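You operate a simulated robot arm through the tools that you are given. There is no shell and no other tool. Be economical: measure what you need, move in short steps, check, and stop when the job is done.

You are at the controls of a simulated two-armed robot. One attempt, no reset.

Task
Change the blue trainer's fan fuse, then run a lamp test.
Fine: fit its spare; old fuse in the red bin, cover shut; key at ON till a moment after HOT goes out, then OFF; don't start the engine.

It is judged by the outcome, as a careful person would: the job done as asked, and still so three seconds after it is handed in. It fails if anything else is knocked over, pushed out of place, dropped, spilled or broken. Lids that push on must go on centred and level and be pressed home; caps that screw on are set level and turned clockwise until they are tight.

Robot
Two 7-joint arms with fingered hands on one trunk, hanging from a carriage that runs on a rail from [0.894, -0.713] to [-0.654, 0.522] (x, y) and turns from -7.784 to 4.224 rad about z. Base frame: it is fixed where the carriage stands at the start and does not move with it; the origin is on the floor, on the carriage's upright axis, x ahead of it, y to its left, z up. Units: m, rad, N and s.
The left shoulder is at the start at [0.04, 0.176, 1.408], the right one opposite. With the tool pointing down near the work surface each hand reaches from about 0.1 to 0.52 m from the robot's upright axis, wherever it stands, measured 20 degrees to its own side. Places, roughly: blue dash key [0.2, -0.4, 0.9]; blue trainer fuse cover [0.1, -0.3, 0.6]; coils fuse slot [0.2, -0.3, 0.6]; fan fuse slot [0.2, -0.2, 0.6]; pump fuse slot [0.3, -0.3, 0.6]. Payload 4 kg a hand.
The TCP of each hand is the grasp point between the finger pads, 0.03 m short of the fingertips. In the tool frame z runs along the fingers and y along their closing line. Largest opening 0.104 m; the body of the gripper starts 0.035 m behind the TCP. The gripper is a hand of 4 fingers: y runs from the thumb to the fingers, the wrist lies at [-0.015, -0.104, -0.178] in the tool frame.
Orientation is that of the tool frame in the base frame, as a unit quaternion [w, x, y, z]. With the fingers straight down and the wrist toward the robot, the tool's x, y and z point along [0, 1, 0], [1, 0, 0] and [0, 0, -1] of the base frame.

Tools
- The arms move only by the tool apply_moves. It takes "left_steps", "right_steps" or both (then of equal length, played together; a hand with none holds still); each is one flat list of numbers, 6 for each row, row after row: the shift along the base's x, y, z in m, then the turn, a rotation vector about the base's x, y, z in degrees. In form: [tx, ty, tz, wx, wy, wz, tx, ty, tz, wx, wy, wz, ...]. A call has 1 to 10 rows; each row is the pose to reach, as a shift and turn from the pose commanded when the call began. A row lasts 0.2 s, in which the tool goes at most 0.05 m and 0.15 rad; a call with a longer step from one row to the next is refused whole. A pose out of reach is approached as far as the arm can. The call stops where the force on the tool passes 40 N (or 10 N more than at its start, if that is more) or the arm is blocked; 0.2 s more then pass. In this call time passes only in rows, and 0.2 s behind the last. It gives the time, the measured TCP pose, the force on the tool (base axes), the opening and the grip force at its end, in the units of the frame above (readings bear some noise), with the torque about the TCP (base axes, N m) and any sound that the robot's microphone picked up, and new pictures: "pictures" is both (left out), scene, wrist or none (wrist: the cameras of the hands that moved).
- Cameras (640 x 400 px; columns grow to the right, rows downward): "scene" is now at [0.2154, -0.0159, 1.673]; the picture's right is [-0.28, -0.96, 0.00], its down [-0.90, 0.26, -0.36] and it looks along [0.35, -0.10, -0.93] (base axes); focal length 214 px, centre (320, 200). "left" rides on the left gripper at [-0.061, -0.092, -0.13] in its tool frame; the picture's right is [-0.81, -0.28, 0.52], its down [0.53, -0.71, 0.46] and it looks along [0.24, 0.64, 0.72] (tool axes); focal length 275 px, centre (320, 200). "right" rides on the right gripper at [0.061, -0.092, -0.13] in its tool frame; the picture's right is [-0.81, 0.28, -0.52], its down [-0.53, -0.71, 0.45] and it looks along [-0.24, 0.64, 0.73] (tool axes); focal length 275 px, centre (320, 200). There is no depth. A picture from a camera that has moved, and an enlarged one, comes with that camera's place and axes in the base frame and with its lens.
- lift_body(by): slides the trunk up (or, below 0, down) by that many m; the arms and the scene camera ride with it, the base frame stays. It gives what a move gives, with no picture.
- roll_base(legs): drives the robot by 1 to 6 legs, each [ahead, left, turn to the left] in m, m and rad, along the robot's own axes; the way and the turn of a leg run together, so that a leg with both is an arc; at most 1.5 m and 3.142 rad a leg. The arms and the cameras ride along, it lands a little off, and it stops where it bumps. It keeps to its track: a leg is cut to what the track allows. It gives what a move gives, and a new picture of the scene camera.
- move_fingers(index, middle, ring, thumb_bend, thumb_turn, hand): sets how far each is bent, from 0 (flat) to 1 (curled in); at 0.3 the hand is open as for a grip, at 0.7 the pads meet at the TCP. One left out holds its place. A second passes; each finger stops where it meets its share of the squeeze, and holds until it gets a number again. It is the only way to open and close the hand. It gives what a move gives, with no picture; readings hold the bend of each and the force on the fingers (four entries, about 0 where the hand has none), thumb and palm. thumb_turn goes from beside the hand (0) to across from the fingers (1), as for a grip.
- turn_head(pan, tilt): turns the head with the scene camera to pan (to the left, within 1.501 rad either way) and tilt (down, from -0.506 to 1.204), counted from straight ahead of the robot. It gives what a move gives, and a new picture of the scene camera.
- close_up(camera, box): a new picture of the part [left, top, right, bottom] of that camera's present view, enlarged. The clock stands still meanwhile.
- finish_job(): hands the job in; it is judged then, once.

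Work in short steps. Places have to be worked out from the pictures, the camera data and where the tool is seen: move nearer, look again, correct. Check each grasp and each placing, and mend what went wrong. You have 120 turns and 260 pictures in all, those below and enlarged ones among them. Open the grippers and draw the arms clear of the work before you hand the job in, unless the task says otherwise; then end with one line.

The tools are called by a JSON object that holds its "fn" and its "kwargs". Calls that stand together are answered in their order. apply_moves: Moves the arms, as the interface text tells. Its arguments: {"type":"object","properties":{"left_steps":{"type":"array"},"right_steps":{"type":"array"},"pictures":{"type":"string","enum":["both","scene","wrist","none"]}},"required":[]} The other tools are called the same way: lift_body (by) slides the trunk up or down; move_fingers (index, middle, ring, thumb_bend, thumb_turn, hand) moves the fingers one by one; roll_base (legs) drives the base; turn_head (pan, tilt) turns the head that bears the scene camera; close_up (camera, box) takes an enlarged picture of a part of a camera's view; finish_job () hands the job in.

At the start:

```text
clock: 0.0
left_ee_pos: [0.4588, -0.0279, 1.2138]
left_tcp_rot: [0.0, 0.707, 0.707, 0.0]
left_contact_force: [0.7, -0.4, -0.9]
left_moment: [0.02, -0.05, 0.01]
left_width: 0.1035
left_grasp_force: 0.1
left_shape: jaw
left_bend: [0.3, 0.3, 0.3, 0.3, 0.98]
left_finger forces: [0.1, 0.0, 0.0, 0.0, 0.0, 0.0]
right_ee_pos: [0.3442, -0.5356, 1.1526]
right_tcp_rot: [-0.001, 0.707, 0.707, 0.0]
right_contact_force: [0.1, 0.0, 0.6]
right_moment: [0.0, 0.02, 0.01]
right_width: 0.1038
right_grasp_force: 0.1
right_shape: jaw
right_bend: [0.3, 0.3, 0.3, 0.3, 0.98]
right_finger forces: [0.0, 0.0, 0.0, 0.0, 0.1, 0.0]
trunk travel left (down, up): [-0.53, 0.233]
robot x, y, heading: [-0.0031, 0.003, -0.005]
head pan, tilt: [-0.283, 1.201]
```

scene: 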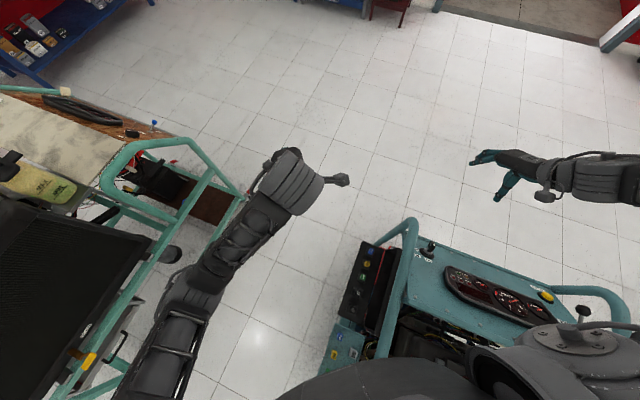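
right: 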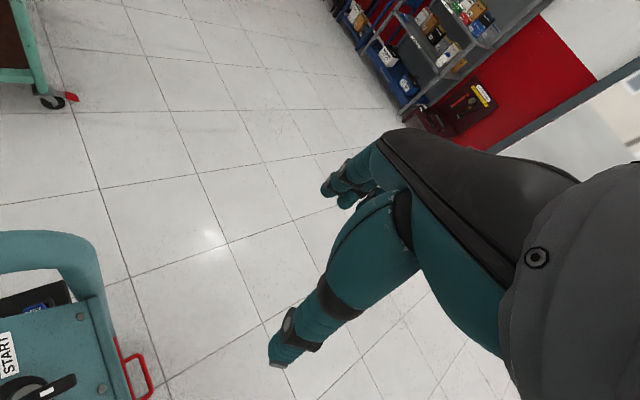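
left: 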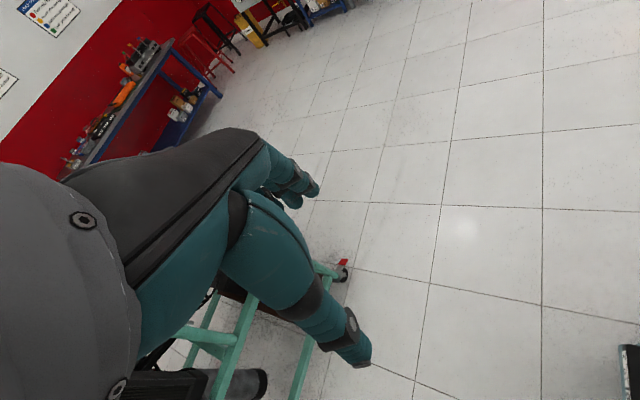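

The blue trainer is at the lower right of the scene picture, mostly hidden by my right arm. I turn the head to the right to look at it.

{"fn": "turn_head", "kwargs": {"pan": -1.2, "tilt": 1.1}}

{"fn": "close_up", "kwargs": {"camera": "scene", "box": [160, 100, 480, 300]}}

```text
clock: 1.2
left_ee_pos: [0.4589, -0.0286, 1.213]
left_tcp_rot: [0.0, 0.707, 0.707, 0.0]
left_contact_force: [0.3, 0.7, 0.6]
left_moment: [-0.05, -0.02, 0.0]
left_width: 0.1036
left_grasp_force: 0.0
left_shape: jaw
left_bend: [0.3, 0.3, 0.3, 0.3, 0.98]
left_finger forces: [0.0, 0.0, 0.0, 0.0, 0.0, 0.0]
right_ee_pos: [0.3443, -0.535, 1.1516]
right_tcp_rot: [0.0, 0.707, 0.707, 0.0]
right_contact_force: [0.4, 0.6, 0.1]
right_moment: [-0.01, 0.01, 0.0]
right_width: 0.1036
right_grasp_force: 0.2
right_shape: jaw
right_bend: [0.3, 0.3, 0.3, 0.3, 0.98]
right_finger forces: [0.0, 0.1, 0.1, 0.1, 0.0, 0.0]
trunk travel left (down, up): [-0.53, 0.233]
robot x, y, heading: [-0.0002, 0.0021, 0.005]
head pan, tilt: [-1.201, 1.1]
camera scene: at [0.1846, -0.0592, 1.679], right [-0.93, -0.36, 0.0], down [-0.32, 0.83, -0.45], along [0.16, -0.42, -0.89], focal length 214 px, centre (320, 200)
```

scene: 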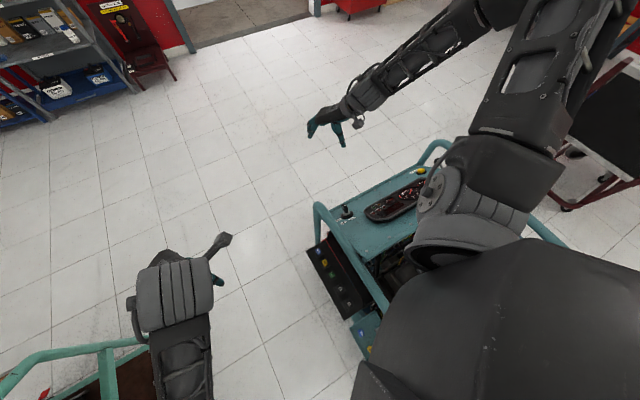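

```text
2.00 times, centred on (320, 200) of scene
camera zoom: at [0.1846, -0.0592, 1.679], right [-0.93, -0.36, 0.0], down [-0.32, 0.83, -0.45], along [0.16, -0.42, -0.89], focal length 429 px, centre (320, 200)
```

zoom: 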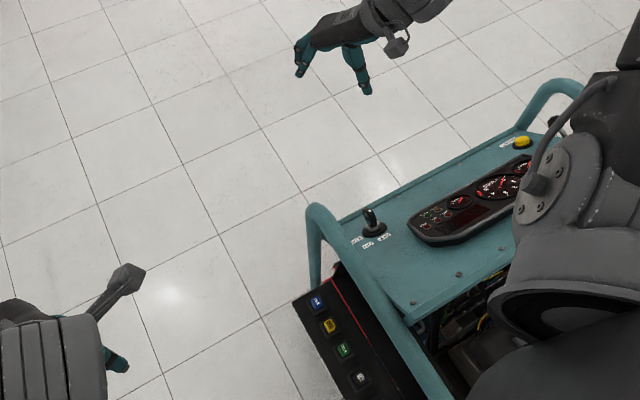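

My arm hides the trainer, and its fuse panel is on the side toward the middle of the room. I turn the robot to face it and back off along the rail, with the head straight ahead.

{"fn": "roll_base", "kwargs": {"legs": [[-0.25, 0, 0], [0, 0, -0.8]]}}

{"fn": "turn_head", "kwargs": {"pan": 0, "tilt": 1.0}}

```text
clock: 5.1
left_ee_pos: [0.1449, -0.2253, 1.2134]
left_tcp_rot: [0.0, 0.926, 0.377, 0.001]
left_contact_force: [0.2, -0.3, 0.0]
left_moment: [0.01, -0.01, -0.01]
left_width: 0.1038
left_grasp_force: 0.1
left_shape: jaw
left_bend: [0.3, 0.3, 0.3, 0.3, 0.98]
left_finger forces: [0.1, 0.0, 0.0, 0.1, 0.0, 0.0]
right_ee_pos: [-0.2972, -0.4973, 1.1512]
right_tcp_rot: [0.0, 0.926, 0.377, 0.0]
right_contact_force: [-0.7, -0.3, -0.2]
right_moment: [0.0, 0.02, 0.02]
right_width: 0.1035
right_grasp_force: 0.0
right_shape: jaw
right_bend: [0.3, 0.3, 0.3, 0.3, 0.98]
right_finger forces: [0.1, 0.0, 0.1, 0.1, 0.1, 0.1]
trunk travel left (down, up): [-0.53, 0.233]
robot x, y, heading: [-0.1555, 0.1244, -0.798]
head pan, tilt: [-1.201, 1.1]
cut short: leg 1
camera scene: at [-0.0677, -0.0488, 1.679], right [-0.91, 0.41, 0.0], down [0.37, 0.81, -0.45], along [-0.19, -0.41, -0.89], focal length 214 px, centre (320, 200)
```

scene: 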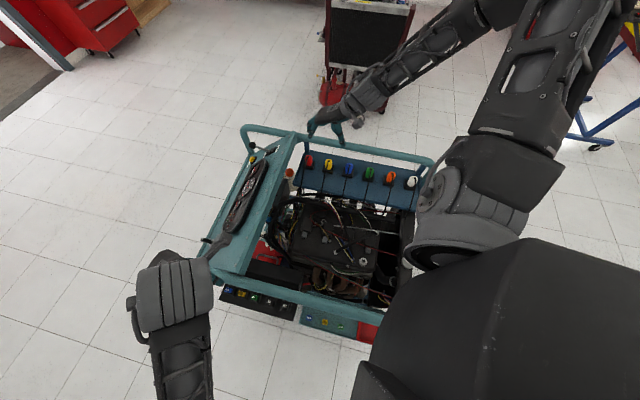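

```text
clock: 6.5
left_ee_pos: [0.1455, -0.2255, 1.2131]
left_tcp_rot: [0.0, 0.926, 0.377, 0.001]
left_contact_force: [0.3, 0.5, 0.4]
left_moment: [0.0, 0.03, -0.02]
left_width: 0.1037
left_grasp_force: 0.0
left_shape: jaw
left_bend: [0.3, 0.3, 0.3, 0.3, 0.98]
left_finger forces: [0.0, 0.0, 0.1, 0.1, 0.1, 0.0]
right_ee_pos: [-0.2968, -0.4962, 1.1519]
right_tcp_rot: [0.0, 0.926, 0.378, 0.0]
right_contact_force: [0.0, -0.2, -0.5]
right_moment: [0.05, 0.0, 0.01]
right_width: 0.1036
right_grasp_force: 0.0
right_shape: jaw
right_bend: [0.3, 0.3, 0.3, 0.3, 0.98]
right_finger forces: [0.1, 0.0, 0.0, 0.1, 0.1, 0.0]
trunk travel left (down, up): [-0.53, 0.233]
robot x, y, heading: [-0.1576, 0.1258, -0.8]
head pan, tilt: [0.0, 1.0]
camera scene: at [0.0071, -0.0412, 1.6856], right [-0.72, -0.7, 0.0], down [-0.59, 0.6, -0.54], along [0.38, -0.39, -0.84], focal length 214 px, centre (320, 200)
```

scene: 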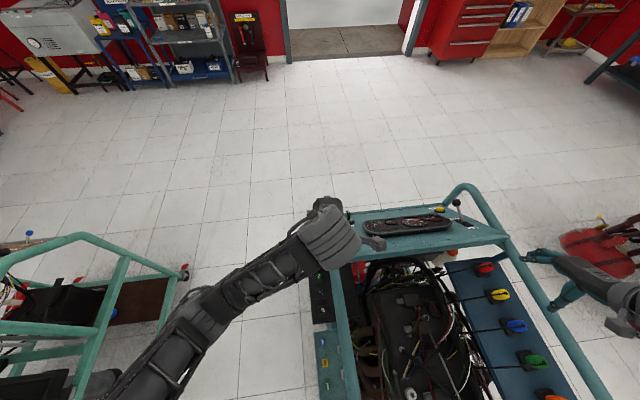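

The left hand hangs right over the fuse panel. I move it to its own left (base +x +y), then look.

{"fn": "apply_moves", "kwargs": {"left_steps": [0.03, 0.03, 0, 0, 0, 0, 0.06, 0.06, 0, 0, 0, 0, 0.09, 0.09, 0, 0, 0, 0, 0.12, 0.12, 0, 0, 0, 0, 0.15, 0.15, 0, 0, 0, 0, 0.18, 0.18, 0, 0, 0, 0, 0.2, 0.2, 0, 0, 0, 0], "pictures": "none"}}

{"fn": "turn_head", "kwargs": {"pan": 0.0, "tilt": 1.2}}

{"fn": "close_up", "kwargs": {"camera": "scene", "box": [260, 220, 460, 345]}}

```text
clock: 8.1
left_ee_pos: [0.3446, -0.0234, 1.213]
left_tcp_rot: [-0.001, 0.926, 0.376, 0.0]
left_contact_force: [1.0, -0.5, 0.9]
left_moment: [-0.02, 0.02, 0.0]
left_width: 0.1038
left_grasp_force: 0.0
left_shape: jaw
left_bend: [0.3, 0.3, 0.3, 0.3, 0.98]
left_finger forces: [0.1, 0.1, 0.1, 0.1, 0.0, 0.0]
right_ee_pos: [-0.2983, -0.4968, 1.1523]
right_tcp_rot: [-0.001, 0.926, 0.377, 0.0]
right_contact_force: [-0.1, 0.4, -0.2]
right_moment: [0.01, -0.01, -0.04]
right_width: 0.1036
right_grasp_force: 0.0
right_shape: jaw
right_bend: [0.3, 0.3, 0.3, 0.3, 0.98]
right_finger forces: [0.0, 0.0, 0.0, 0.0, 0.0, 0.0]
trunk travel left (down, up): [-0.53, 0.233]
robot x, y, heading: [-0.1539, 0.1242, -0.797]
head pan, tilt: [0.0, 1.0]
```

```text
clock: 8.9
left_ee_pos: [0.3451, -0.023, 1.2113]
left_tcp_rot: [0.0, 0.926, 0.377, 0.0]
left_contact_force: [0.9, 0.6, -0.4]
left_moment: [-0.01, -0.01, 0.0]
left_width: 0.1034
left_grasp_force: 0.0
left_shape: jaw
left_bend: [0.3, 0.3, 0.3, 0.3, 0.98]
left_finger forces: [0.0, 0.1, 0.0, 0.0, 0.1, 0.0]
right_ee_pos: [-0.2976, -0.4967, 1.1518]
right_tcp_rot: [0.0, 0.926, 0.377, 0.001]
right_contact_force: [-0.6, -0.2, -1.0]
right_moment: [0.02, 0.01, 0.0]
right_width: 0.1037
right_grasp_force: 0.0
right_shape: jaw
right_bend: [0.3, 0.3, 0.3, 0.3, 0.98]
right_finger forces: [0.1, 0.1, 0.1, 0.1, 0.0, 0.0]
trunk travel left (down, up): [-0.53, 0.233]
robot x, y, heading: [-0.1582, 0.1266, -0.797]
head pan, tilt: [0.0, 1.201]
camera scene: at [-0.0024, -0.0313, 1.6731], right [-0.72, -0.7, 0.0], down [-0.65, 0.67, -0.36], along [0.25, -0.26, -0.93], focal length 214 px, centre (320, 200)
```

scene: 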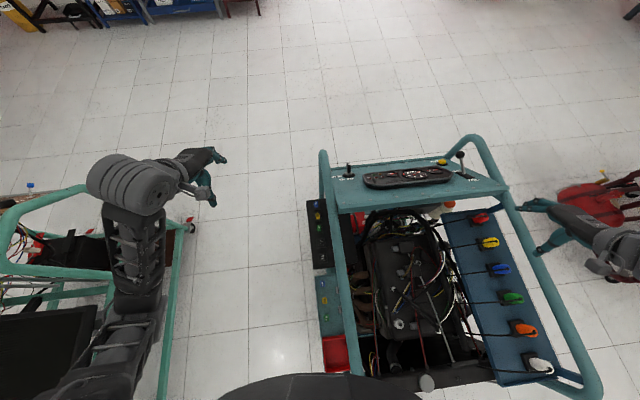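

```text
3.20 times, centred on (360, 282) of scene
camera zoom: at [-0.0024, -0.0313, 1.6731], right [-0.72, -0.7, 0.0], down [-0.65, 0.67, -0.36], along [0.25, -0.26, -0.93], focal length 686 px, centre (192, -64)
```

zoom: 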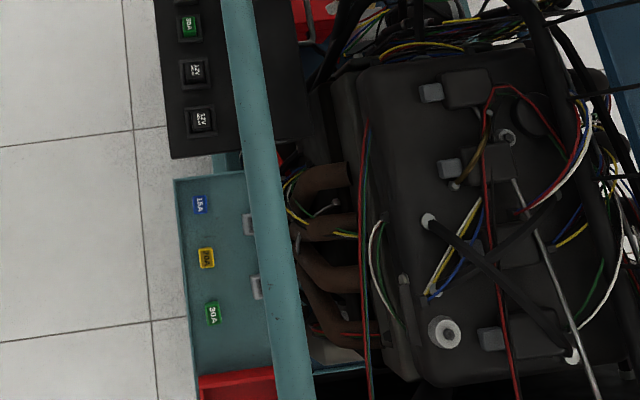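

The black fuse box, a teal tray of spares and the red bin sit along the trainer's left side. I zoom in on each.

{"fn": "close_up", "kwargs": {"camera": "scene", "box": [290, 180, 370, 280]}}

{"fn": "close_up", "kwargs": {"camera": "scene", "box": [300, 265, 380, 380]}}

{"fn": "close_up", "kwargs": {"camera": "scene", "box": [320, 150, 520, 220]}}

```text
4.00 times, centred on (330, 230) of scene
camera zoom: at [-0.0024, -0.0313, 1.6731], right [-0.72, -0.7, 0.0], down [-0.65, 0.67, -0.36], along [0.25, -0.26, -0.93], focal length 858 px, centre (280, 80)
```

zoom: 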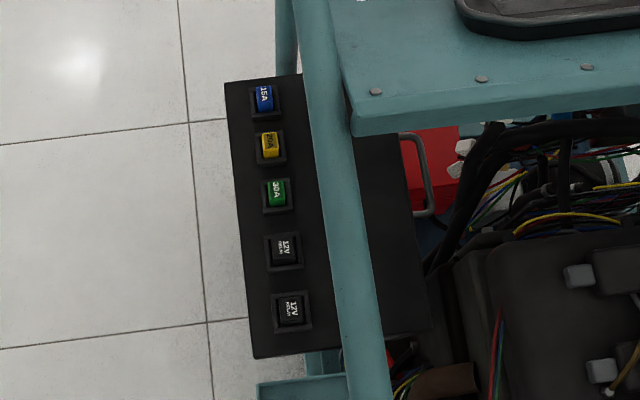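

```text
3.48 times, centred on (340, 322) of scene
camera zoom: at [-0.0024, -0.0313, 1.6731], right [-0.72, -0.7, 0.0], down [-0.65, 0.67, -0.36], along [0.25, -0.26, -0.93], focal length 746 px, centre (250, -226)
```

zoom: 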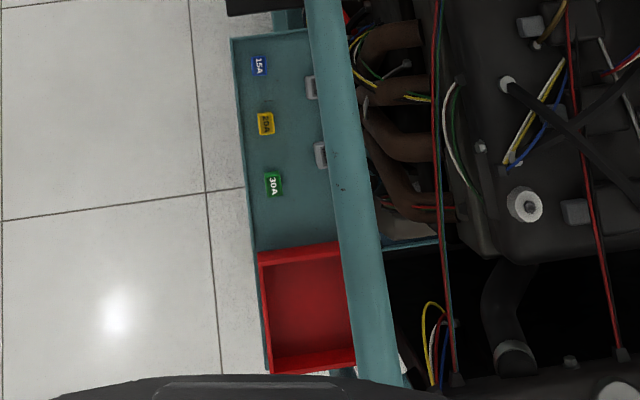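

```text
3.20 times, centred on (420, 185) of scene
camera zoom: at [-0.0024, -0.0313, 1.6731], right [-0.72, -0.7, 0.0], down [-0.65, 0.67, -0.36], along [0.25, -0.26, -0.93], focal length 686 px, centre (0, 248)
```

zoom: 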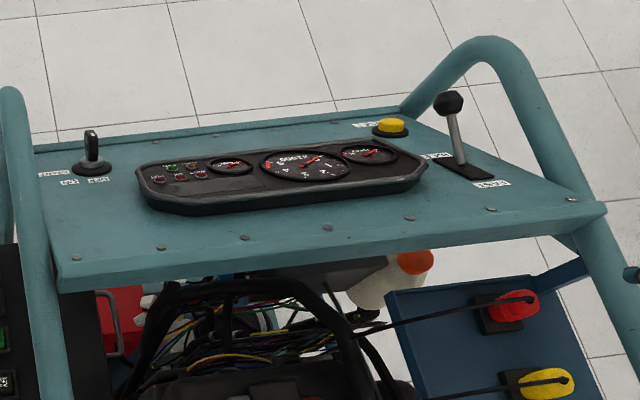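

The fuse row is blue 15A, yellow 20A, green 30A, and then two relays. I zoom tighter to find labels by the slots and to understand the cover.

{"fn": "close_up", "kwargs": {"camera": "scene", "box": [300, 196, 364, 236]}}

{"fn": "close_up", "kwargs": {"camera": "scene", "box": [300, 230, 364, 270]}}

{"fn": "close_up", "kwargs": {"camera": "scene", "box": [325, 155, 405, 205]}}

```text
10.00 times, centred on (332, 216) of scene
camera zoom: at [-0.0024, -0.0313, 1.6731], right [-0.72, -0.7, 0.0], down [-0.65, 0.67, -0.36], along [0.25, -0.26, -0.93], focal length 2145 px, centre (200, 40)
```

zoom: 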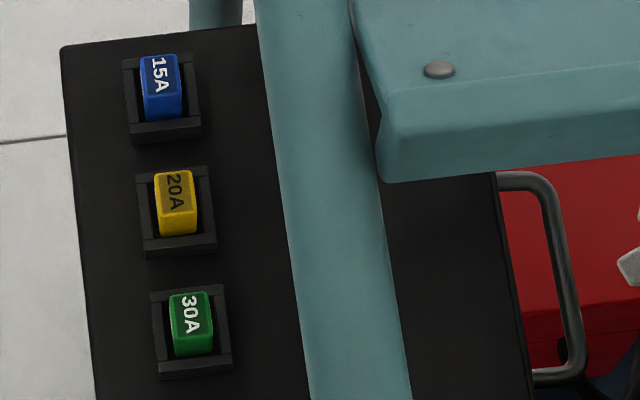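

```text
10.00 times, centred on (332, 250) of scene
camera zoom: at [-0.0024, -0.0313, 1.6731], right [-0.72, -0.7, 0.0], down [-0.65, 0.67, -0.36], along [0.25, -0.26, -0.93], focal length 2145 px, centre (200, -300)
```

zoom: 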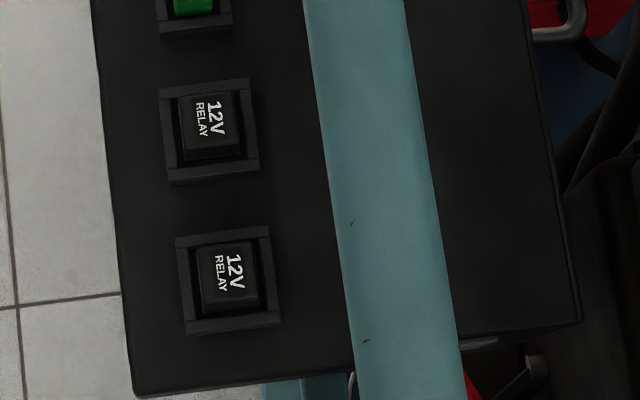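

```text
8.00 times, centred on (365, 180) of scene
camera zoom: at [-0.0024, -0.0313, 1.6731], right [-0.72, -0.7, 0.0], down [-0.65, 0.67, -0.36], along [0.25, -0.26, -0.93], focal length 1716 px, centre (-40, 360)
```

zoom: 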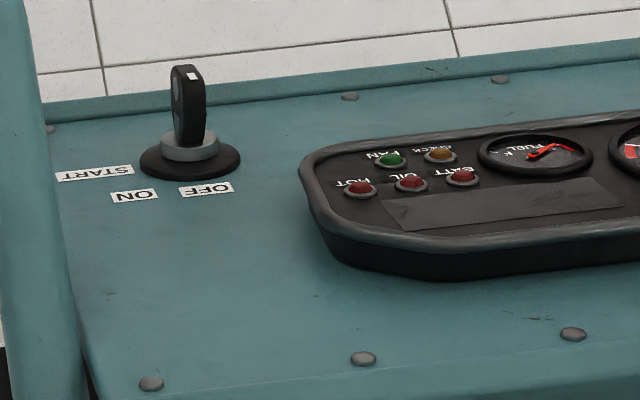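

No labels are visible from above; they may be on the side or inside the cover. I swing the left hand a quarter turn clockwise and lower it outside the box so its wrist camera looks at the box from outside.

{"fn": "apply_moves", "kwargs": {"left_steps": [0.01, 0.01, -0.03, 0, 0, -8.5, 0.01, 0.01, -0.06, 0, 0, -17, 0.01, 0.01, -0.09, 0, 0, -25.5, 0.01, 0.01, -0.12, 0, 0, -34, 0, 0, -0.15, 0, 0, -42.5, 0, 0, -0.18, 0, 0, -51, -0.01, 0, -0.21, 0, 0, -59.5, -0.01, 0, -0.24, 0, 0, -68, -0.02, 0, -0.27, 0, 0, -76.5, -0.02, 0, -0.3, 0, 0, -85]}}

```text
clock: 11.1
left_ee_pos: [0.326, -0.0238, 0.9123]
left_tcp_rot: [0.0, 0.937, -0.348, 0.0]
left_contact_force: [0.0, 0.7, -0.7]
left_moment: [0.0, 0.0, 0.02]
left_width: 0.1039
left_grasp_force: 0.0
left_shape: jaw
left_bend: [0.3, 0.3, 0.3, 0.3, 0.98]
left_finger forces: [0.0, 0.0, 0.0, 0.1, 0.0, 0.0]
right_ee_pos: [-0.2974, -0.4968, 1.1515]
right_tcp_rot: [0.0, 0.926, 0.377, 0.0]
right_contact_force: [0.0, 0.2, -0.3]
right_moment: [-0.03, 0.01, 0.0]
right_width: 0.1037
right_grasp_force: 0.2
right_shape: jaw
right_bend: [0.3, 0.3, 0.3, 0.3, 0.98]
right_finger forces: [0.0, 0.0, 0.1, 0.1, 0.0, 0.0]
trunk travel left (down, up): [-0.53, 0.233]
robot x, y, heading: [-0.1557, 0.1188, -0.799]
head pan, tilt: [0.0, 1.201]
camera scene: at [-0.0025, -0.0315, 1.6731], right [-0.72, -0.7, 0.0], down [-0.65, 0.67, -0.36], along [0.25, -0.26, -0.93], focal length 214 px, centre (320, 200)
camera left: at [0.3395, 0.0851, 1.0423], right [-0.43, 0.74, -0.52], down [0.87, 0.19, -0.46], along [-0.24, -0.65, -0.72], focal length 275 px, centre (320, 200)
```

scene: 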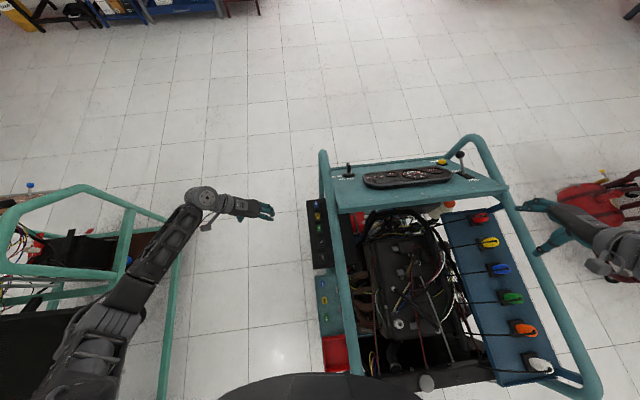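
left: 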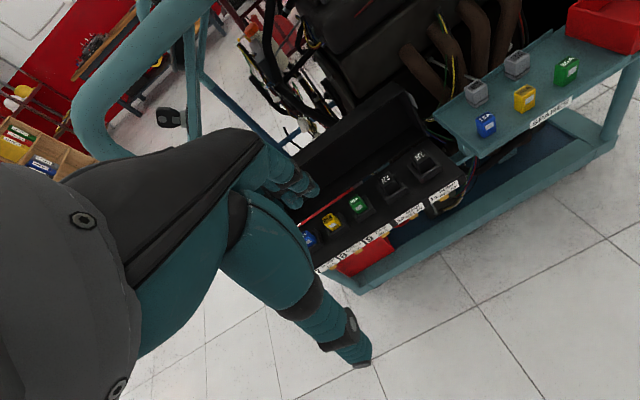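

The cover is open, hinged on the inner edge, and labels are on the box's front face. I zoom on them and the spares.

{"fn": "close_up", "kwargs": {"camera": "left", "box": [300, 150, 476, 280]}}

{"fn": "close_up", "kwargs": {"camera": "left", "box": [430, 20, 640, 150]}}

```text
3.08 times, centred on (388, 215) of left
camera zoom: at [0.3395, 0.0851, 1.0423], right [-0.43, 0.74, -0.52], down [0.87, 0.19, -0.46], along [-0.24, -0.65, -0.72], focal length 847 px, centre (111, 154)
```

zoom: 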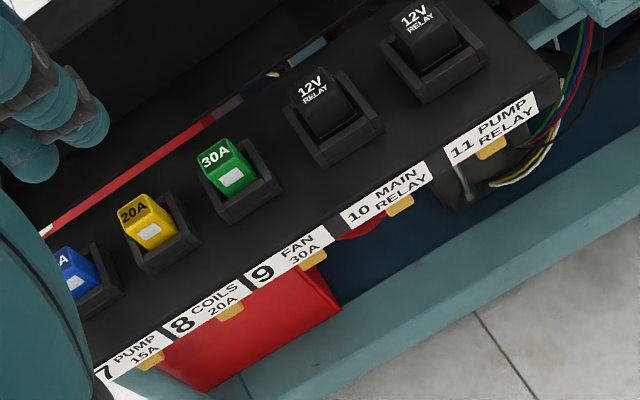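

```text
3.05 times, centred on (535, 85) of left
camera zoom: at [0.3395, 0.0851, 1.0423], right [-0.43, 0.74, -0.52], down [0.87, 0.19, -0.46], along [-0.24, -0.65, -0.72], focal length 839 px, centre (-335, 550)
```

zoom: 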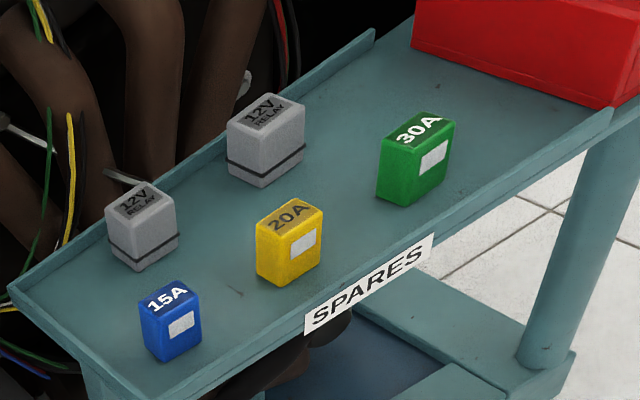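

Slot 9 is FAN 30A, the green fuse, and its spare is the green 30A on the tray. I place the fitted fuse's top at about (0.18, -0.21, 0.62) and the spare's at about (-0.12, 0.047, 0.62). The frame tube runs above and inward at z≈1.03, so I work from outside with the wrist outward. I drive a bit closer first.

{"fn": "roll_base", "kwargs": {"legs": [[0.09, 0, 0]]}}

```text
clock: 12.2
left_ee_pos: [0.3965, -0.081, 0.9129]
left_tcp_rot: [0.0, 0.938, -0.348, 0.0]
left_contact_force: [0.1, -0.1, 0.0]
left_moment: [0.02, -0.04, 0.0]
left_width: 0.1036
left_grasp_force: 0.1
left_shape: jaw
left_bend: [0.3, 0.3, 0.3, 0.3, 0.98]
left_finger forces: [0.1, 0.1, 0.0, 0.0, 0.0, 0.1]
right_ee_pos: [-0.2283, -0.5536, 1.1516]
right_tcp_rot: [0.0, 0.926, 0.377, 0.0]
right_contact_force: [-0.1, 0.1, 0.2]
right_moment: [0.04, 0.01, -0.03]
right_width: 0.1035
right_grasp_force: 0.0
right_shape: jaw
right_bend: [0.3, 0.3, 0.3, 0.3, 0.98]
right_finger forces: [0.0, 0.0, 0.1, 0.0, 0.0, 0.0]
trunk travel left (down, up): [-0.53, 0.233]
robot x, y, heading: [-0.0839, 0.0655, -0.802]
head pan, tilt: [0.0, 1.201]
camera scene: at [0.0676, -0.0872, 1.6732], right [-0.72, -0.7, 0.0], down [-0.65, 0.67, -0.36], along [0.25, -0.26, -0.93], focal length 214 px, centre (320, 200)
```

scene: 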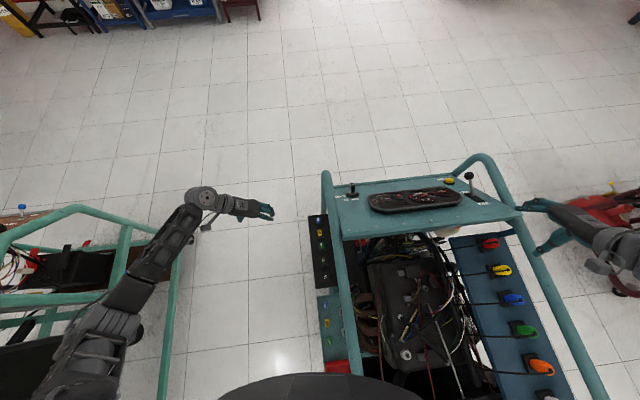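

I bring the left hand down to just outside and above the fan slot for a closer look.

{"fn": "apply_moves", "kwargs": {"left_steps": [-0.02, -0.01, -0.04, 0, 0, 0, -0.05, -0.02, -0.07, 0, 0, 0, -0.08, -0.03, -0.1, 0, 0, 0, -0.11, -0.04, -0.13, 0, 0, 0, -0.14, -0.05, -0.16, 0, 0, 0, -0.166, -0.066, -0.193, 0, 0, 2]}}

```text
clock: 13.6
left_ee_pos: [0.2281, -0.1469, 0.7187]
left_tcp_rot: [-0.001, 0.943, -0.332, 0.0]
left_contact_force: [-0.5, 0.8, -0.6]
left_moment: [-0.01, 0.03, 0.0]
left_width: 0.1036
left_grasp_force: 0.0
left_shape: jaw
left_bend: [0.3, 0.3, 0.3, 0.3, 0.98]
left_finger forces: [0.0, 0.0, 0.1, 0.0, 0.0, 0.0]
right_ee_pos: [-0.229, -0.5522, 1.1522]
right_tcp_rot: [0.0, 0.926, 0.376, 0.0]
right_contact_force: [0.0, 0.0, 0.1]
right_moment: [0.0, -0.03, 0.0]
right_width: 0.1035
right_grasp_force: 0.0
right_shape: jaw
right_bend: [0.3, 0.3, 0.3, 0.3, 0.98]
right_finger forces: [0.1, 0.0, 0.0, 0.0, 0.0, 0.0]
trunk travel left (down, up): [-0.53, 0.233]
robot x, y, heading: [-0.0823, 0.0671, -0.798]
head pan, tilt: [0.0, 1.201]
camera scene: at [0.0671, -0.0872, 1.6731], right [-0.72, -0.7, 0.0], down [-0.65, 0.67, -0.36], along [0.25, -0.26, -0.93], focal length 214 px, centre (320, 200)
camera left: at [0.2384, -0.0365, 0.8488], right [-0.46, 0.72, -0.52], down [0.86, 0.22, -0.46], along [-0.21, -0.66, -0.72], focal length 275 px, centre (320, 200)
```

scene: 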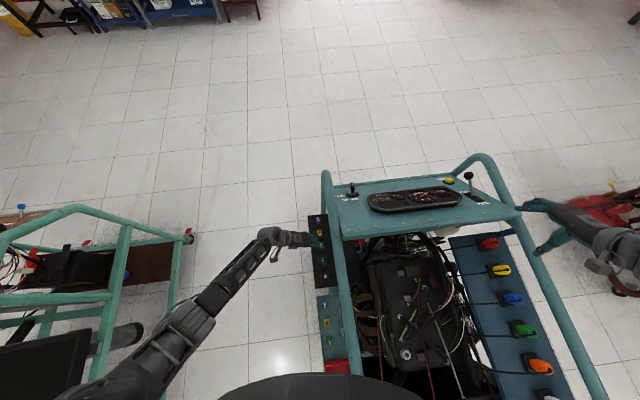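
left: 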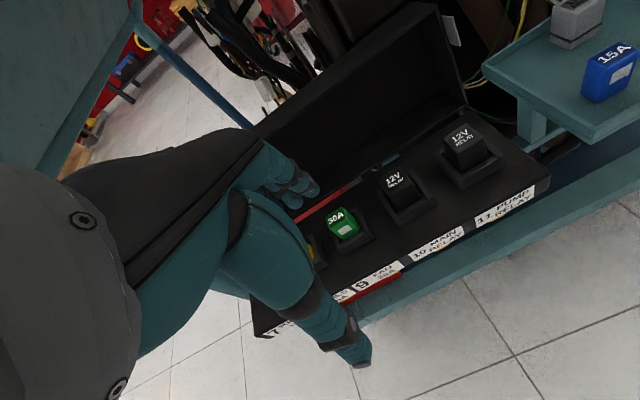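

The arm reaches well. I zoom in on the green fuse to fix its position and see the holder.

{"fn": "close_up", "kwargs": {"camera": "left", "box": [280, 160, 440, 260]}}

{"fn": "close_up", "kwargs": {"camera": "scene", "box": [290, 205, 354, 245]}}

```text
4.00 times, centred on (360, 210) of left
camera zoom: at [0.2384, -0.0365, 0.8488], right [-0.46, 0.72, -0.52], down [0.86, 0.22, -0.46], along [-0.21, -0.66, -0.72], focal length 1101 px, centre (160, 160)
```

zoom: 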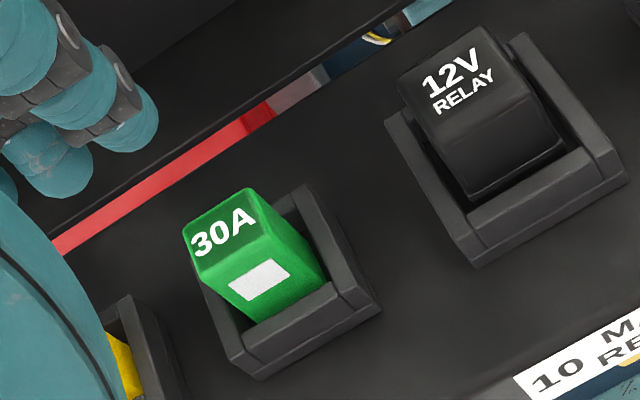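

```text
10.00 times, centred on (322, 225) of scene
camera zoom: at [0.0671, -0.0872, 1.6731], right [-0.72, -0.7, 0.0], down [-0.65, 0.67, -0.36], along [0.25, -0.26, -0.93], focal length 2145 px, centre (300, -50)
```

zoom: 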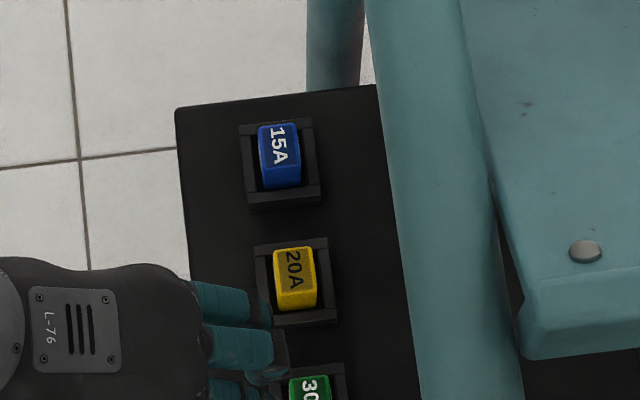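

I put the green fuse's top centre at (0.183, -0.213, 0.617), with the cover about 6 cm inward. I narrow the opening so the fingers won't touch the cover, then move above the fuse.

{"fn": "move_fingers", "kwargs": {"hand": "left", "index": 0.45, "middle": 0.45, "ring": 0.45, "thumb_bend": 0.45}}

{"fn": "apply_moves", "kwargs": {"left_steps": [-0.02, -0.03, 0, 0, 0, 0.4, -0.045, -0.066, -0.015, 0, 0, 0.4]}}

{"fn": "close_up", "kwargs": {"camera": "left", "box": [240, 150, 400, 250]}}

```text
clock: 14.6
left_ee_pos: [0.2297, -0.1448, 0.7193]
left_tcp_rot: [0.0, 0.943, -0.331, 0.0]
left_contact_force: [-0.2, 0.9, -0.5]
left_moment: [0.01, -0.02, -0.03]
left_width: 0.0655
left_grasp_force: 0.0
left_shape: fingers
left_bend: [0.45, 0.45, 0.45, 0.45, 0.98]
left_finger forces: [0.1, 0.0, 0.0, 0.0, 0.0, 0.0]
right_ee_pos: [-0.2287, -0.553, 1.1527]
right_tcp_rot: [0.001, 0.926, 0.377, 0.0]
right_contact_force: [1.5, 0.1, 0.3]
right_moment: [-0.02, -0.02, 0.01]
right_width: 0.1037
right_grasp_force: 0.0
right_shape: jaw
right_bend: [0.3, 0.3, 0.3, 0.3, 0.98]
right_finger forces: [0.0, 0.1, 0.1, 0.0, 0.0, 0.0]
trunk travel left (down, up): [-0.53, 0.233]
robot x, y, heading: [-0.0864, 0.068, -0.797]
head pan, tilt: [0.0, 1.201]
```

```text
clock: 15.2
left_ee_pos: [0.184, -0.2119, 0.7023]
left_tcp_rot: [0.001, 0.945, -0.328, 0.0]
left_contact_force: [0.4, -0.3, -0.6]
left_moment: [0.01, 0.04, -0.02]
left_width: 0.0655
left_grasp_force: 0.1
left_shape: fingers
left_bend: [0.45, 0.45, 0.45, 0.45, 0.98]
left_finger forces: [0.1, 0.0, 0.0, 0.0, 0.1, 0.0]
right_ee_pos: [-0.228, -0.5535, 1.1527]
right_tcp_rot: [0.001, 0.927, 0.376, 0.0]
right_contact_force: [-0.3, 0.0, -1.0]
right_moment: [-0.03, 0.05, -0.02]
right_width: 0.1035
right_grasp_force: 0.2
right_shape: jaw
right_bend: [0.3, 0.3, 0.3, 0.3, 0.98]
right_finger forces: [0.1, 0.0, 0.0, 0.0, 0.1, 0.0]
trunk travel left (down, up): [-0.53, 0.233]
robot x, y, heading: [-0.0853, 0.0679, -0.799]
head pan, tilt: [0.0, 1.201]
camera scene: at [0.0672, -0.0874, 1.6731], right [-0.72, -0.7, 0.0], down [-0.65, 0.67, -0.36], along [0.25, -0.26, -0.93], focal length 214 px, centre (320, 200)
camera left: at [0.1917, -0.1014, 0.8316], right [-0.47, 0.72, -0.52], down [0.86, 0.23, -0.46], along [-0.21, -0.66, -0.72], focal length 275 px, centre (320, 200)
```

scene: 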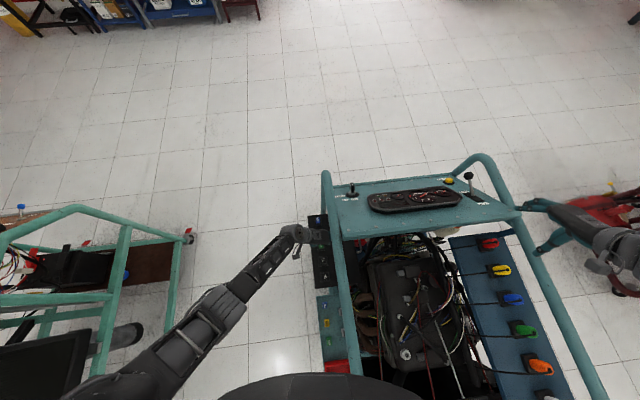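
left: 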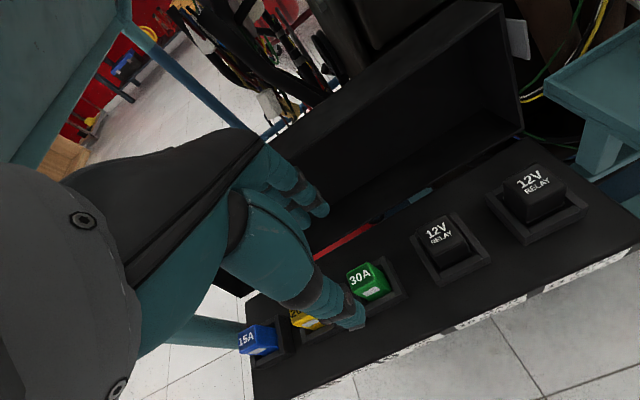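

```text
4.00 times, centred on (320, 200) of left
camera zoom: at [0.1917, -0.1014, 0.8316], right [-0.47, 0.72, -0.52], down [0.86, 0.23, -0.46], along [-0.21, -0.66, -0.72], focal length 1101 px, centre (320, 200)
```

zoom: 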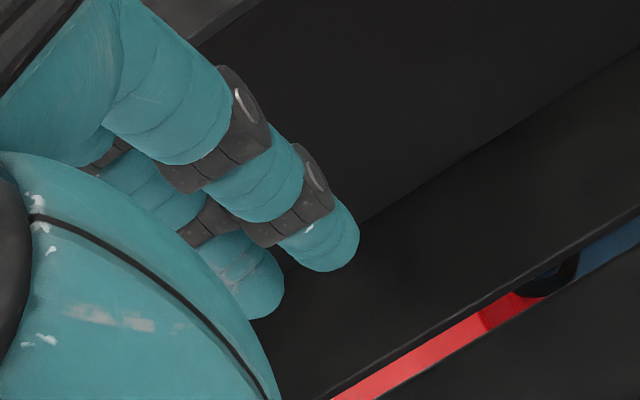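

The fuse appears where predicted (362, 277). I lower the hand to bring the fingertips around the fuse's upper part.

{"fn": "apply_moves", "kwargs": {"left_steps": [0, -0.0005, -0.03, 0, 0, 0, -0.001, -0.001, -0.055, 0, 0, 0, -0.001, -0.001, -0.07, 0, 0, 0], "pictures": "wrist"}}

{"fn": "close_up", "kwargs": {"camera": "left", "box": [260, 190, 420, 290]}}

{"fn": "close_up", "kwargs": {"camera": "scene", "box": [290, 215, 354, 255]}}

```text
clock: 16.0
left_ee_pos: [0.174, -0.21, 0.6647]
left_tcp_rot: [0.0, 0.944, -0.329, 0.0]
left_contact_force: [-0.1, 0.0, -0.3]
left_moment: [0.0, 0.04, -0.01]
left_width: 0.0655
left_grasp_force: 0.1
left_shape: fingers
left_bend: [0.45, 0.45, 0.45, 0.45, 0.98]
left_finger forces: [0.1, 0.1, 0.0, 0.1, 0.0, 0.0]
left hand out of reach, approached as far as the arm can: row 2, 3
right_ee_pos: [-0.2279, -0.5525, 1.153]
right_tcp_rot: [0.0, 0.926, 0.377, 0.0]
right_contact_force: [0.0, -0.4, 0.1]
right_moment: [0.02, -0.01, 0.02]
right_width: 0.1036
right_grasp_force: 0.1
right_shape: jaw
right_bend: [0.3, 0.3, 0.3, 0.3, 0.98]
right_finger forces: [0.0, 0.0, 0.0, 0.0, 0.1, 0.0]
trunk travel left (down, up): [-0.53, 0.233]
robot x, y, heading: [-0.0867, 0.0673, -0.799]
head pan, tilt: [0.0, 1.201]
camera left: at [0.1831, -0.0989, 0.7949], right [-0.47, 0.72, -0.52], down [0.86, 0.23, -0.46], along [-0.21, -0.66, -0.72], focal length 275 px, centre (320, 200)
```

left: 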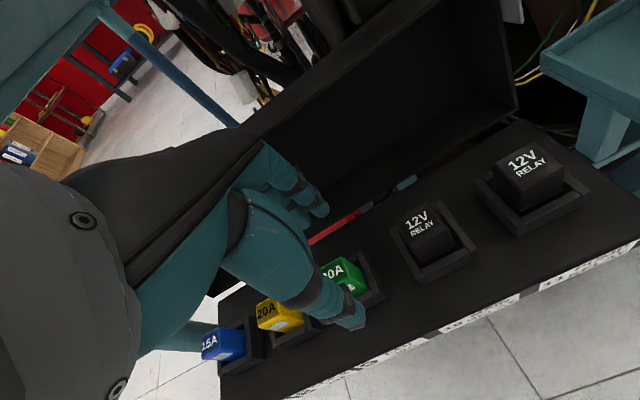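

```text
4.00 times, centred on (340, 240) of left
camera zoom: at [0.1831, -0.0989, 0.7949], right [-0.47, 0.72, -0.52], down [0.86, 0.23, -0.46], along [-0.21, -0.66, -0.72], focal length 1101 px, centre (240, 40)
```

zoom: 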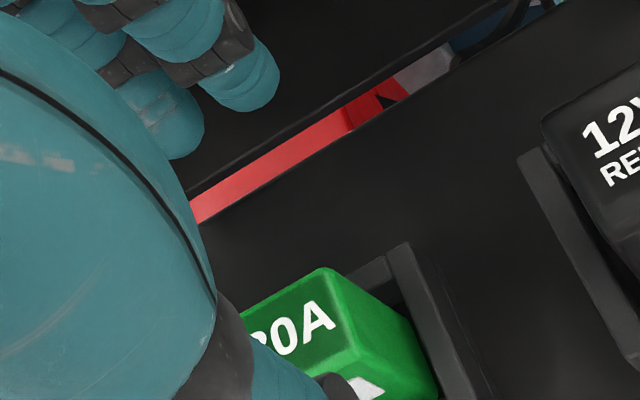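

```text
10.00 times, centred on (322, 235) of scene
camera zoom: at [0.0673, -0.0871, 1.6731], right [-0.72, -0.7, 0.0], down [-0.65, 0.67, -0.36], along [0.25, -0.26, -0.93], focal length 2145 px, centre (300, -150)
```

zoom: 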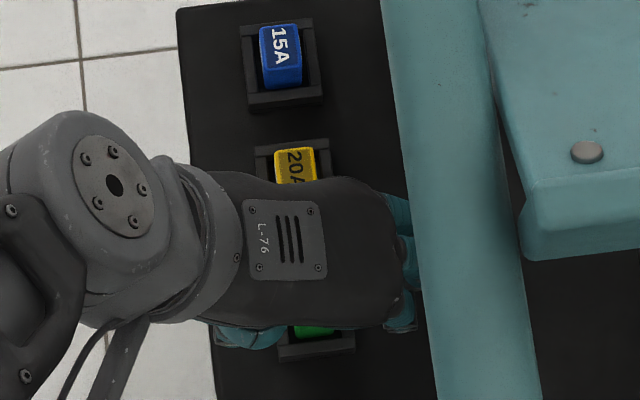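

The arm runs out of reach at z≈0.66, so the trunk has to come down a little. I raise the left hand a bit and raise the right hand so it keeps clear of the frame, then lower the trunk.

{"fn": "apply_moves", "kwargs": {"left_steps": [0.005, 0, 0.04, 0, 0, 0, 0.01, 0, 0.08, 0, 0, 0, 0.01, 0, 0.1, 0, 0, 0, 0.01, 0, 0.11, 0, 0, 0], "right_steps": [0, 0, 0.04, 0, 0, 0, 0, 0, 0.08, 0, 0, 0, 0, 0, 0.12, 0, 0, 0, 0, 0, 0.15, 0, 0, 0], "pictures": "none"}}

{"fn": "lift_body", "kwargs": {"by": -0.05}}

{"fn": "lift_body", "kwargs": {"by": -0.05}}

{"fn": "turn_head", "kwargs": {"pan": -0.4, "tilt": 1.2}}

```text
clock: 17.0
left_ee_pos: [0.1844, -0.2078, 0.7752]
left_tcp_rot: [-0.001, 0.945, -0.328, 0.0]
left_contact_force: [-1.1, -1.2, 0.6]
left_moment: [-0.02, 0.02, 0.0]
left_width: 0.0656
left_grasp_force: 0.1
left_shape: fingers
left_bend: [0.45, 0.45, 0.45, 0.45, 0.98]
left_finger forces: [0.0, 0.1, 0.0, 0.1, 0.0, 0.0]
right_ee_pos: [-0.2295, -0.5535, 1.3034]
right_tcp_rot: [-0.001, 0.926, 0.376, 0.0]
right_contact_force: [0.5, -0.7, -0.5]
right_moment: [-0.02, -0.02, 0.01]
right_width: 0.1038
right_grasp_force: 0.1
right_shape: jaw
right_bend: [0.3, 0.3, 0.3, 0.3, 0.98]
right_finger forces: [0.1, 0.0, 0.0, 0.0, 0.1, 0.0]
trunk travel left (down, up): [-0.53, 0.233]
robot x, y, heading: [-0.0823, 0.0677, -0.797]
head pan, tilt: [0.0, 1.201]
```

```text
clock: 17.9
left_ee_pos: [0.1844, -0.2082, 0.7248]
left_tcp_rot: [0.001, 0.945, -0.328, 0.001]
left_contact_force: [0.0, 0.0, 0.2]
left_moment: [-0.02, 0.0, -0.01]
left_width: 0.0657
left_grasp_force: 0.0
left_shape: fingers
left_bend: [0.45, 0.45, 0.45, 0.45, 0.98]
left_finger forces: [0.0, 0.0, 0.0, 0.0, 0.0, 0.1]
right_ee_pos: [-0.2292, -0.5532, 1.2529]
right_tcp_rot: [0.0, 0.926, 0.377, 0.0]
right_contact_force: [-0.3, -0.3, 0.9]
right_moment: [-0.02, -0.02, -0.02]
right_width: 0.1036
right_grasp_force: 0.0
right_shape: jaw
right_bend: [0.3, 0.3, 0.3, 0.3, 0.98]
right_finger forces: [0.0, 0.0, 0.1, 0.0, 0.0, 0.1]
trunk travel left (down, up): [-0.48, 0.283]
robot x, y, heading: [-0.0833, 0.0691, -0.796]
head pan, tilt: [0.0, 1.201]
```

```text
clock: 18.8
left_ee_pos: [0.1845, -0.2088, 0.6739]
left_tcp_rot: [0.0, 0.945, -0.328, 0.0]
left_contact_force: [0.7, 0.3, -0.8]
left_moment: [0.02, 0.01, -0.01]
left_width: 0.0658
left_grasp_force: 0.1
left_shape: fingers
left_bend: [0.45, 0.45, 0.45, 0.45, 0.98]
left_finger forces: [0.0, 0.1, 0.0, 0.0, 0.0, 0.0]
right_ee_pos: [-0.2283, -0.553, 1.2031]
right_tcp_rot: [0.001, 0.926, 0.376, 0.0]
right_contact_force: [0.2, -0.2, 0.4]
right_moment: [-0.03, -0.04, 0.0]
right_width: 0.1036
right_grasp_force: 0.0
right_shape: jaw
right_bend: [0.3, 0.3, 0.3, 0.3, 0.98]
right_finger forces: [0.0, 0.0, 0.0, 0.1, 0.0, 0.0]
trunk travel left (down, up): [-0.43, 0.333]
robot x, y, heading: [-0.0828, 0.0666, -0.796]
head pan, tilt: [0.0, 1.201]
```

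```text
clock: 19.7
left_ee_pos: [0.185, -0.2082, 0.6732]
left_tcp_rot: [0.0, 0.945, -0.328, -0.001]
left_contact_force: [-0.3, 1.2, -0.8]
left_moment: [0.03, 0.01, 0.0]
left_width: 0.0656
left_grasp_force: 0.0
left_shape: fingers
left_bend: [0.45, 0.45, 0.45, 0.45, 0.98]
left_finger forces: [0.0, 0.1, 0.0, 0.1, 0.0, 0.1]
right_ee_pos: [-0.2288, -0.554, 1.2033]
right_tcp_rot: [0.0, 0.926, 0.377, 0.001]
right_contact_force: [-0.1, -0.6, 0.3]
right_moment: [-0.01, -0.01, 0.0]
right_width: 0.1038
right_grasp_force: 0.1
right_shape: jaw
right_bend: [0.3, 0.3, 0.3, 0.3, 0.98]
right_finger forces: [0.1, 0.0, 0.0, 0.1, 0.0, 0.1]
trunk travel left (down, up): [-0.43, 0.333]
robot x, y, heading: [-0.0848, 0.0693, -0.797]
head pan, tilt: [-0.4, 1.201]
camera scene: at [0.0487, -0.099, 1.573], right [-0.93, -0.37, 0.0], down [-0.34, 0.87, -0.36], along [0.13, -0.34, -0.93], focal length 214 px, centre (320, 200)
```

scene: 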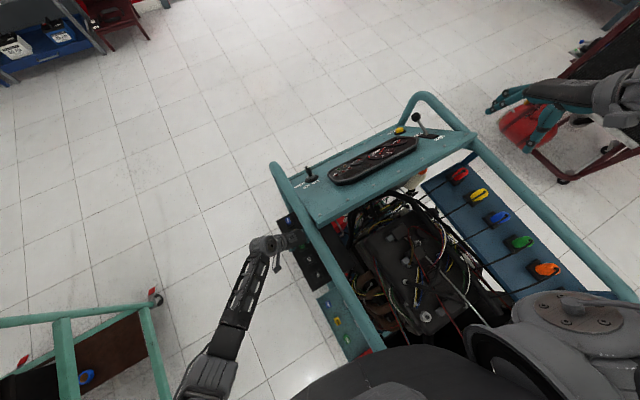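

No contact while lowering. Now the hand goes down around the fuse to TCP z≈0.632.

{"fn": "apply_moves", "kwargs": {"left_steps": [-0.002, -0.005, -0.02, 0, 0, 0, -0.002, -0.005, -0.041, 0, 0, 0], "pictures": "wrist"}}

{"fn": "close_up", "kwargs": {"camera": "left", "box": [240, 190, 400, 290]}}

```text
clock: 20.3
left_ee_pos: [0.1813, -0.2141, 0.6331]
left_tcp_rot: [0.001, 0.945, -0.328, 0.0]
left_contact_force: [0.3, 0.8, -0.1]
left_moment: [0.01, -0.01, -0.02]
left_width: 0.0654
left_grasp_force: 0.1
left_shape: fingers
left_bend: [0.45, 0.45, 0.45, 0.45, 0.98]
left_finger forces: [0.0, 0.0, 0.0, 0.0, 0.0, 0.0]
right_ee_pos: [-0.2279, -0.5526, 1.2027]
right_tcp_rot: [0.0, 0.926, 0.377, -0.001]
right_contact_force: [-0.6, 0.3, 0.1]
right_moment: [0.01, 0.04, -0.02]
right_width: 0.1038
right_grasp_force: 0.0
right_shape: jaw
right_bend: [0.3, 0.3, 0.3, 0.3, 0.98]
right_finger forces: [0.0, 0.0, 0.1, 0.1, 0.0, 0.0]
trunk travel left (down, up): [-0.43, 0.333]
robot x, y, heading: [-0.0838, 0.0656, -0.801]
head pan, tilt: [-0.4, 1.201]
camera left: at [0.1911, -0.1039, 0.764], right [-0.47, 0.72, -0.52], down [0.86, 0.23, -0.46], along [-0.21, -0.66, -0.72], focal length 275 px, centre (320, 200)
```

left: 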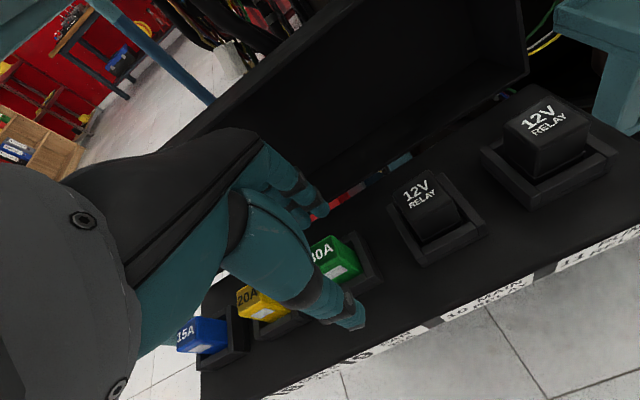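

```text
4.00 times, centred on (320, 240) of left
camera zoom: at [0.1911, -0.1039, 0.764], right [-0.47, 0.72, -0.52], down [0.86, 0.23, -0.46], along [-0.21, -0.66, -0.72], focal length 1101 px, centre (320, 40)
```

zoom: 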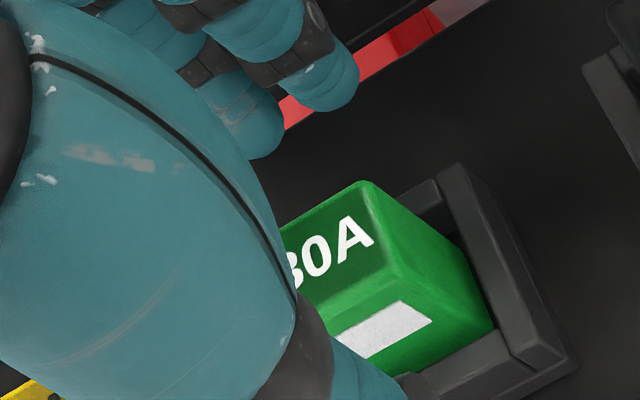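

The fuse centre agrees at (0.184, -0.214). I go 5 mm lower and close the fingers.

{"fn": "apply_moves", "kwargs": {"left_steps": [0.002, 0.0, -0.005, 0, 0, 0], "pictures": "none"}}

{"fn": "move_fingers", "kwargs": {"hand": "left", "index": 0.68, "middle": 0.68, "ring": 0.68, "thumb_bend": 0.68}}

{"fn": "close_up", "kwargs": {"camera": "left", "box": [240, 190, 400, 290]}}

```text
clock: 20.7
left_ee_pos: [0.1852, -0.2146, 0.629]
left_tcp_rot: [0.0, 0.945, -0.328, 0.0]
left_contact_force: [-0.1, 1.2, -0.5]
left_moment: [0.02, 0.01, 0.0]
left_width: 0.0653
left_grasp_force: 0.0
left_shape: fingers
left_bend: [0.45, 0.45, 0.45, 0.45, 0.98]
left_finger forces: [0.0, 0.0, 0.0, 0.0, 0.1, 0.0]
right_ee_pos: [-0.2283, -0.5526, 1.2028]
right_tcp_rot: [0.0, 0.926, 0.377, 0.0]
right_contact_force: [-0.1, -0.3, -0.2]
right_moment: [0.04, -0.01, -0.01]
right_width: 0.1038
right_grasp_force: 0.1
right_shape: jaw
right_bend: [0.3, 0.3, 0.3, 0.3, 0.98]
right_finger forces: [0.1, 0.1, 0.0, 0.1, 0.1, 0.0]
trunk travel left (down, up): [-0.43, 0.333]
robot x, y, heading: [-0.0837, 0.0671, -0.793]
head pan, tilt: [-0.4, 1.201]
```

```text
clock: 21.7
left_ee_pos: [0.1835, -0.2156, 0.6309]
left_tcp_rot: [0.0, 0.944, -0.329, 0.0]
left_contact_force: [-0.4, -1.2, 0.8]
left_moment: [-0.02, 0.03, 0.02]
left_width: 0.0166
left_grasp_force: 3.9
left_shape: fingers
left_bend: [0.64, 0.66, 0.68, 0.64, 0.97]
left_finger forces: [2.6, 1.9, 0.1, 0.0, 3.9, 0.0]
right_ee_pos: [-0.2281, -0.5526, 1.2035]
right_tcp_rot: [0.0, 0.926, 0.377, 0.0]
right_contact_force: [0.4, -0.8, 0.4]
right_moment: [-0.01, -0.01, 0.0]
right_width: 0.1036
right_grasp_force: 0.0
right_shape: jaw
right_bend: [0.3, 0.3, 0.3, 0.3, 0.98]
right_finger forces: [0.1, 0.0, 0.0, 0.0, 0.0, 0.0]
trunk travel left (down, up): [-0.43, 0.333]
robot x, y, heading: [-0.0879, 0.0642, -0.794]
head pan, tilt: [-0.4, 1.201]
```

```text
4.00 times, centred on (320, 240) of left
camera zoom: at [0.1931, -0.1046, 0.7593], right [-0.47, 0.72, -0.52], down [0.86, 0.23, -0.46], along [-0.21, -0.66, -0.72], focal length 1101 px, centre (320, 40)
```

zoom: 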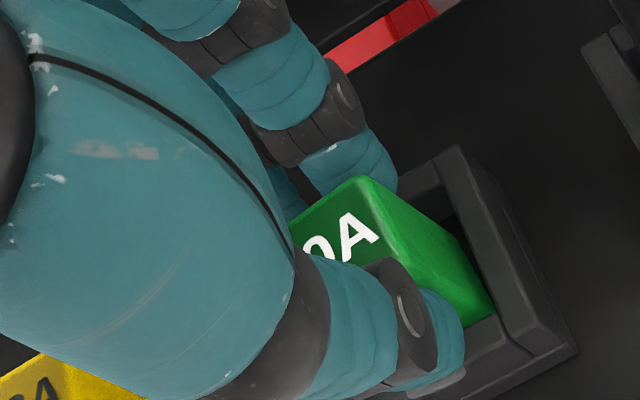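

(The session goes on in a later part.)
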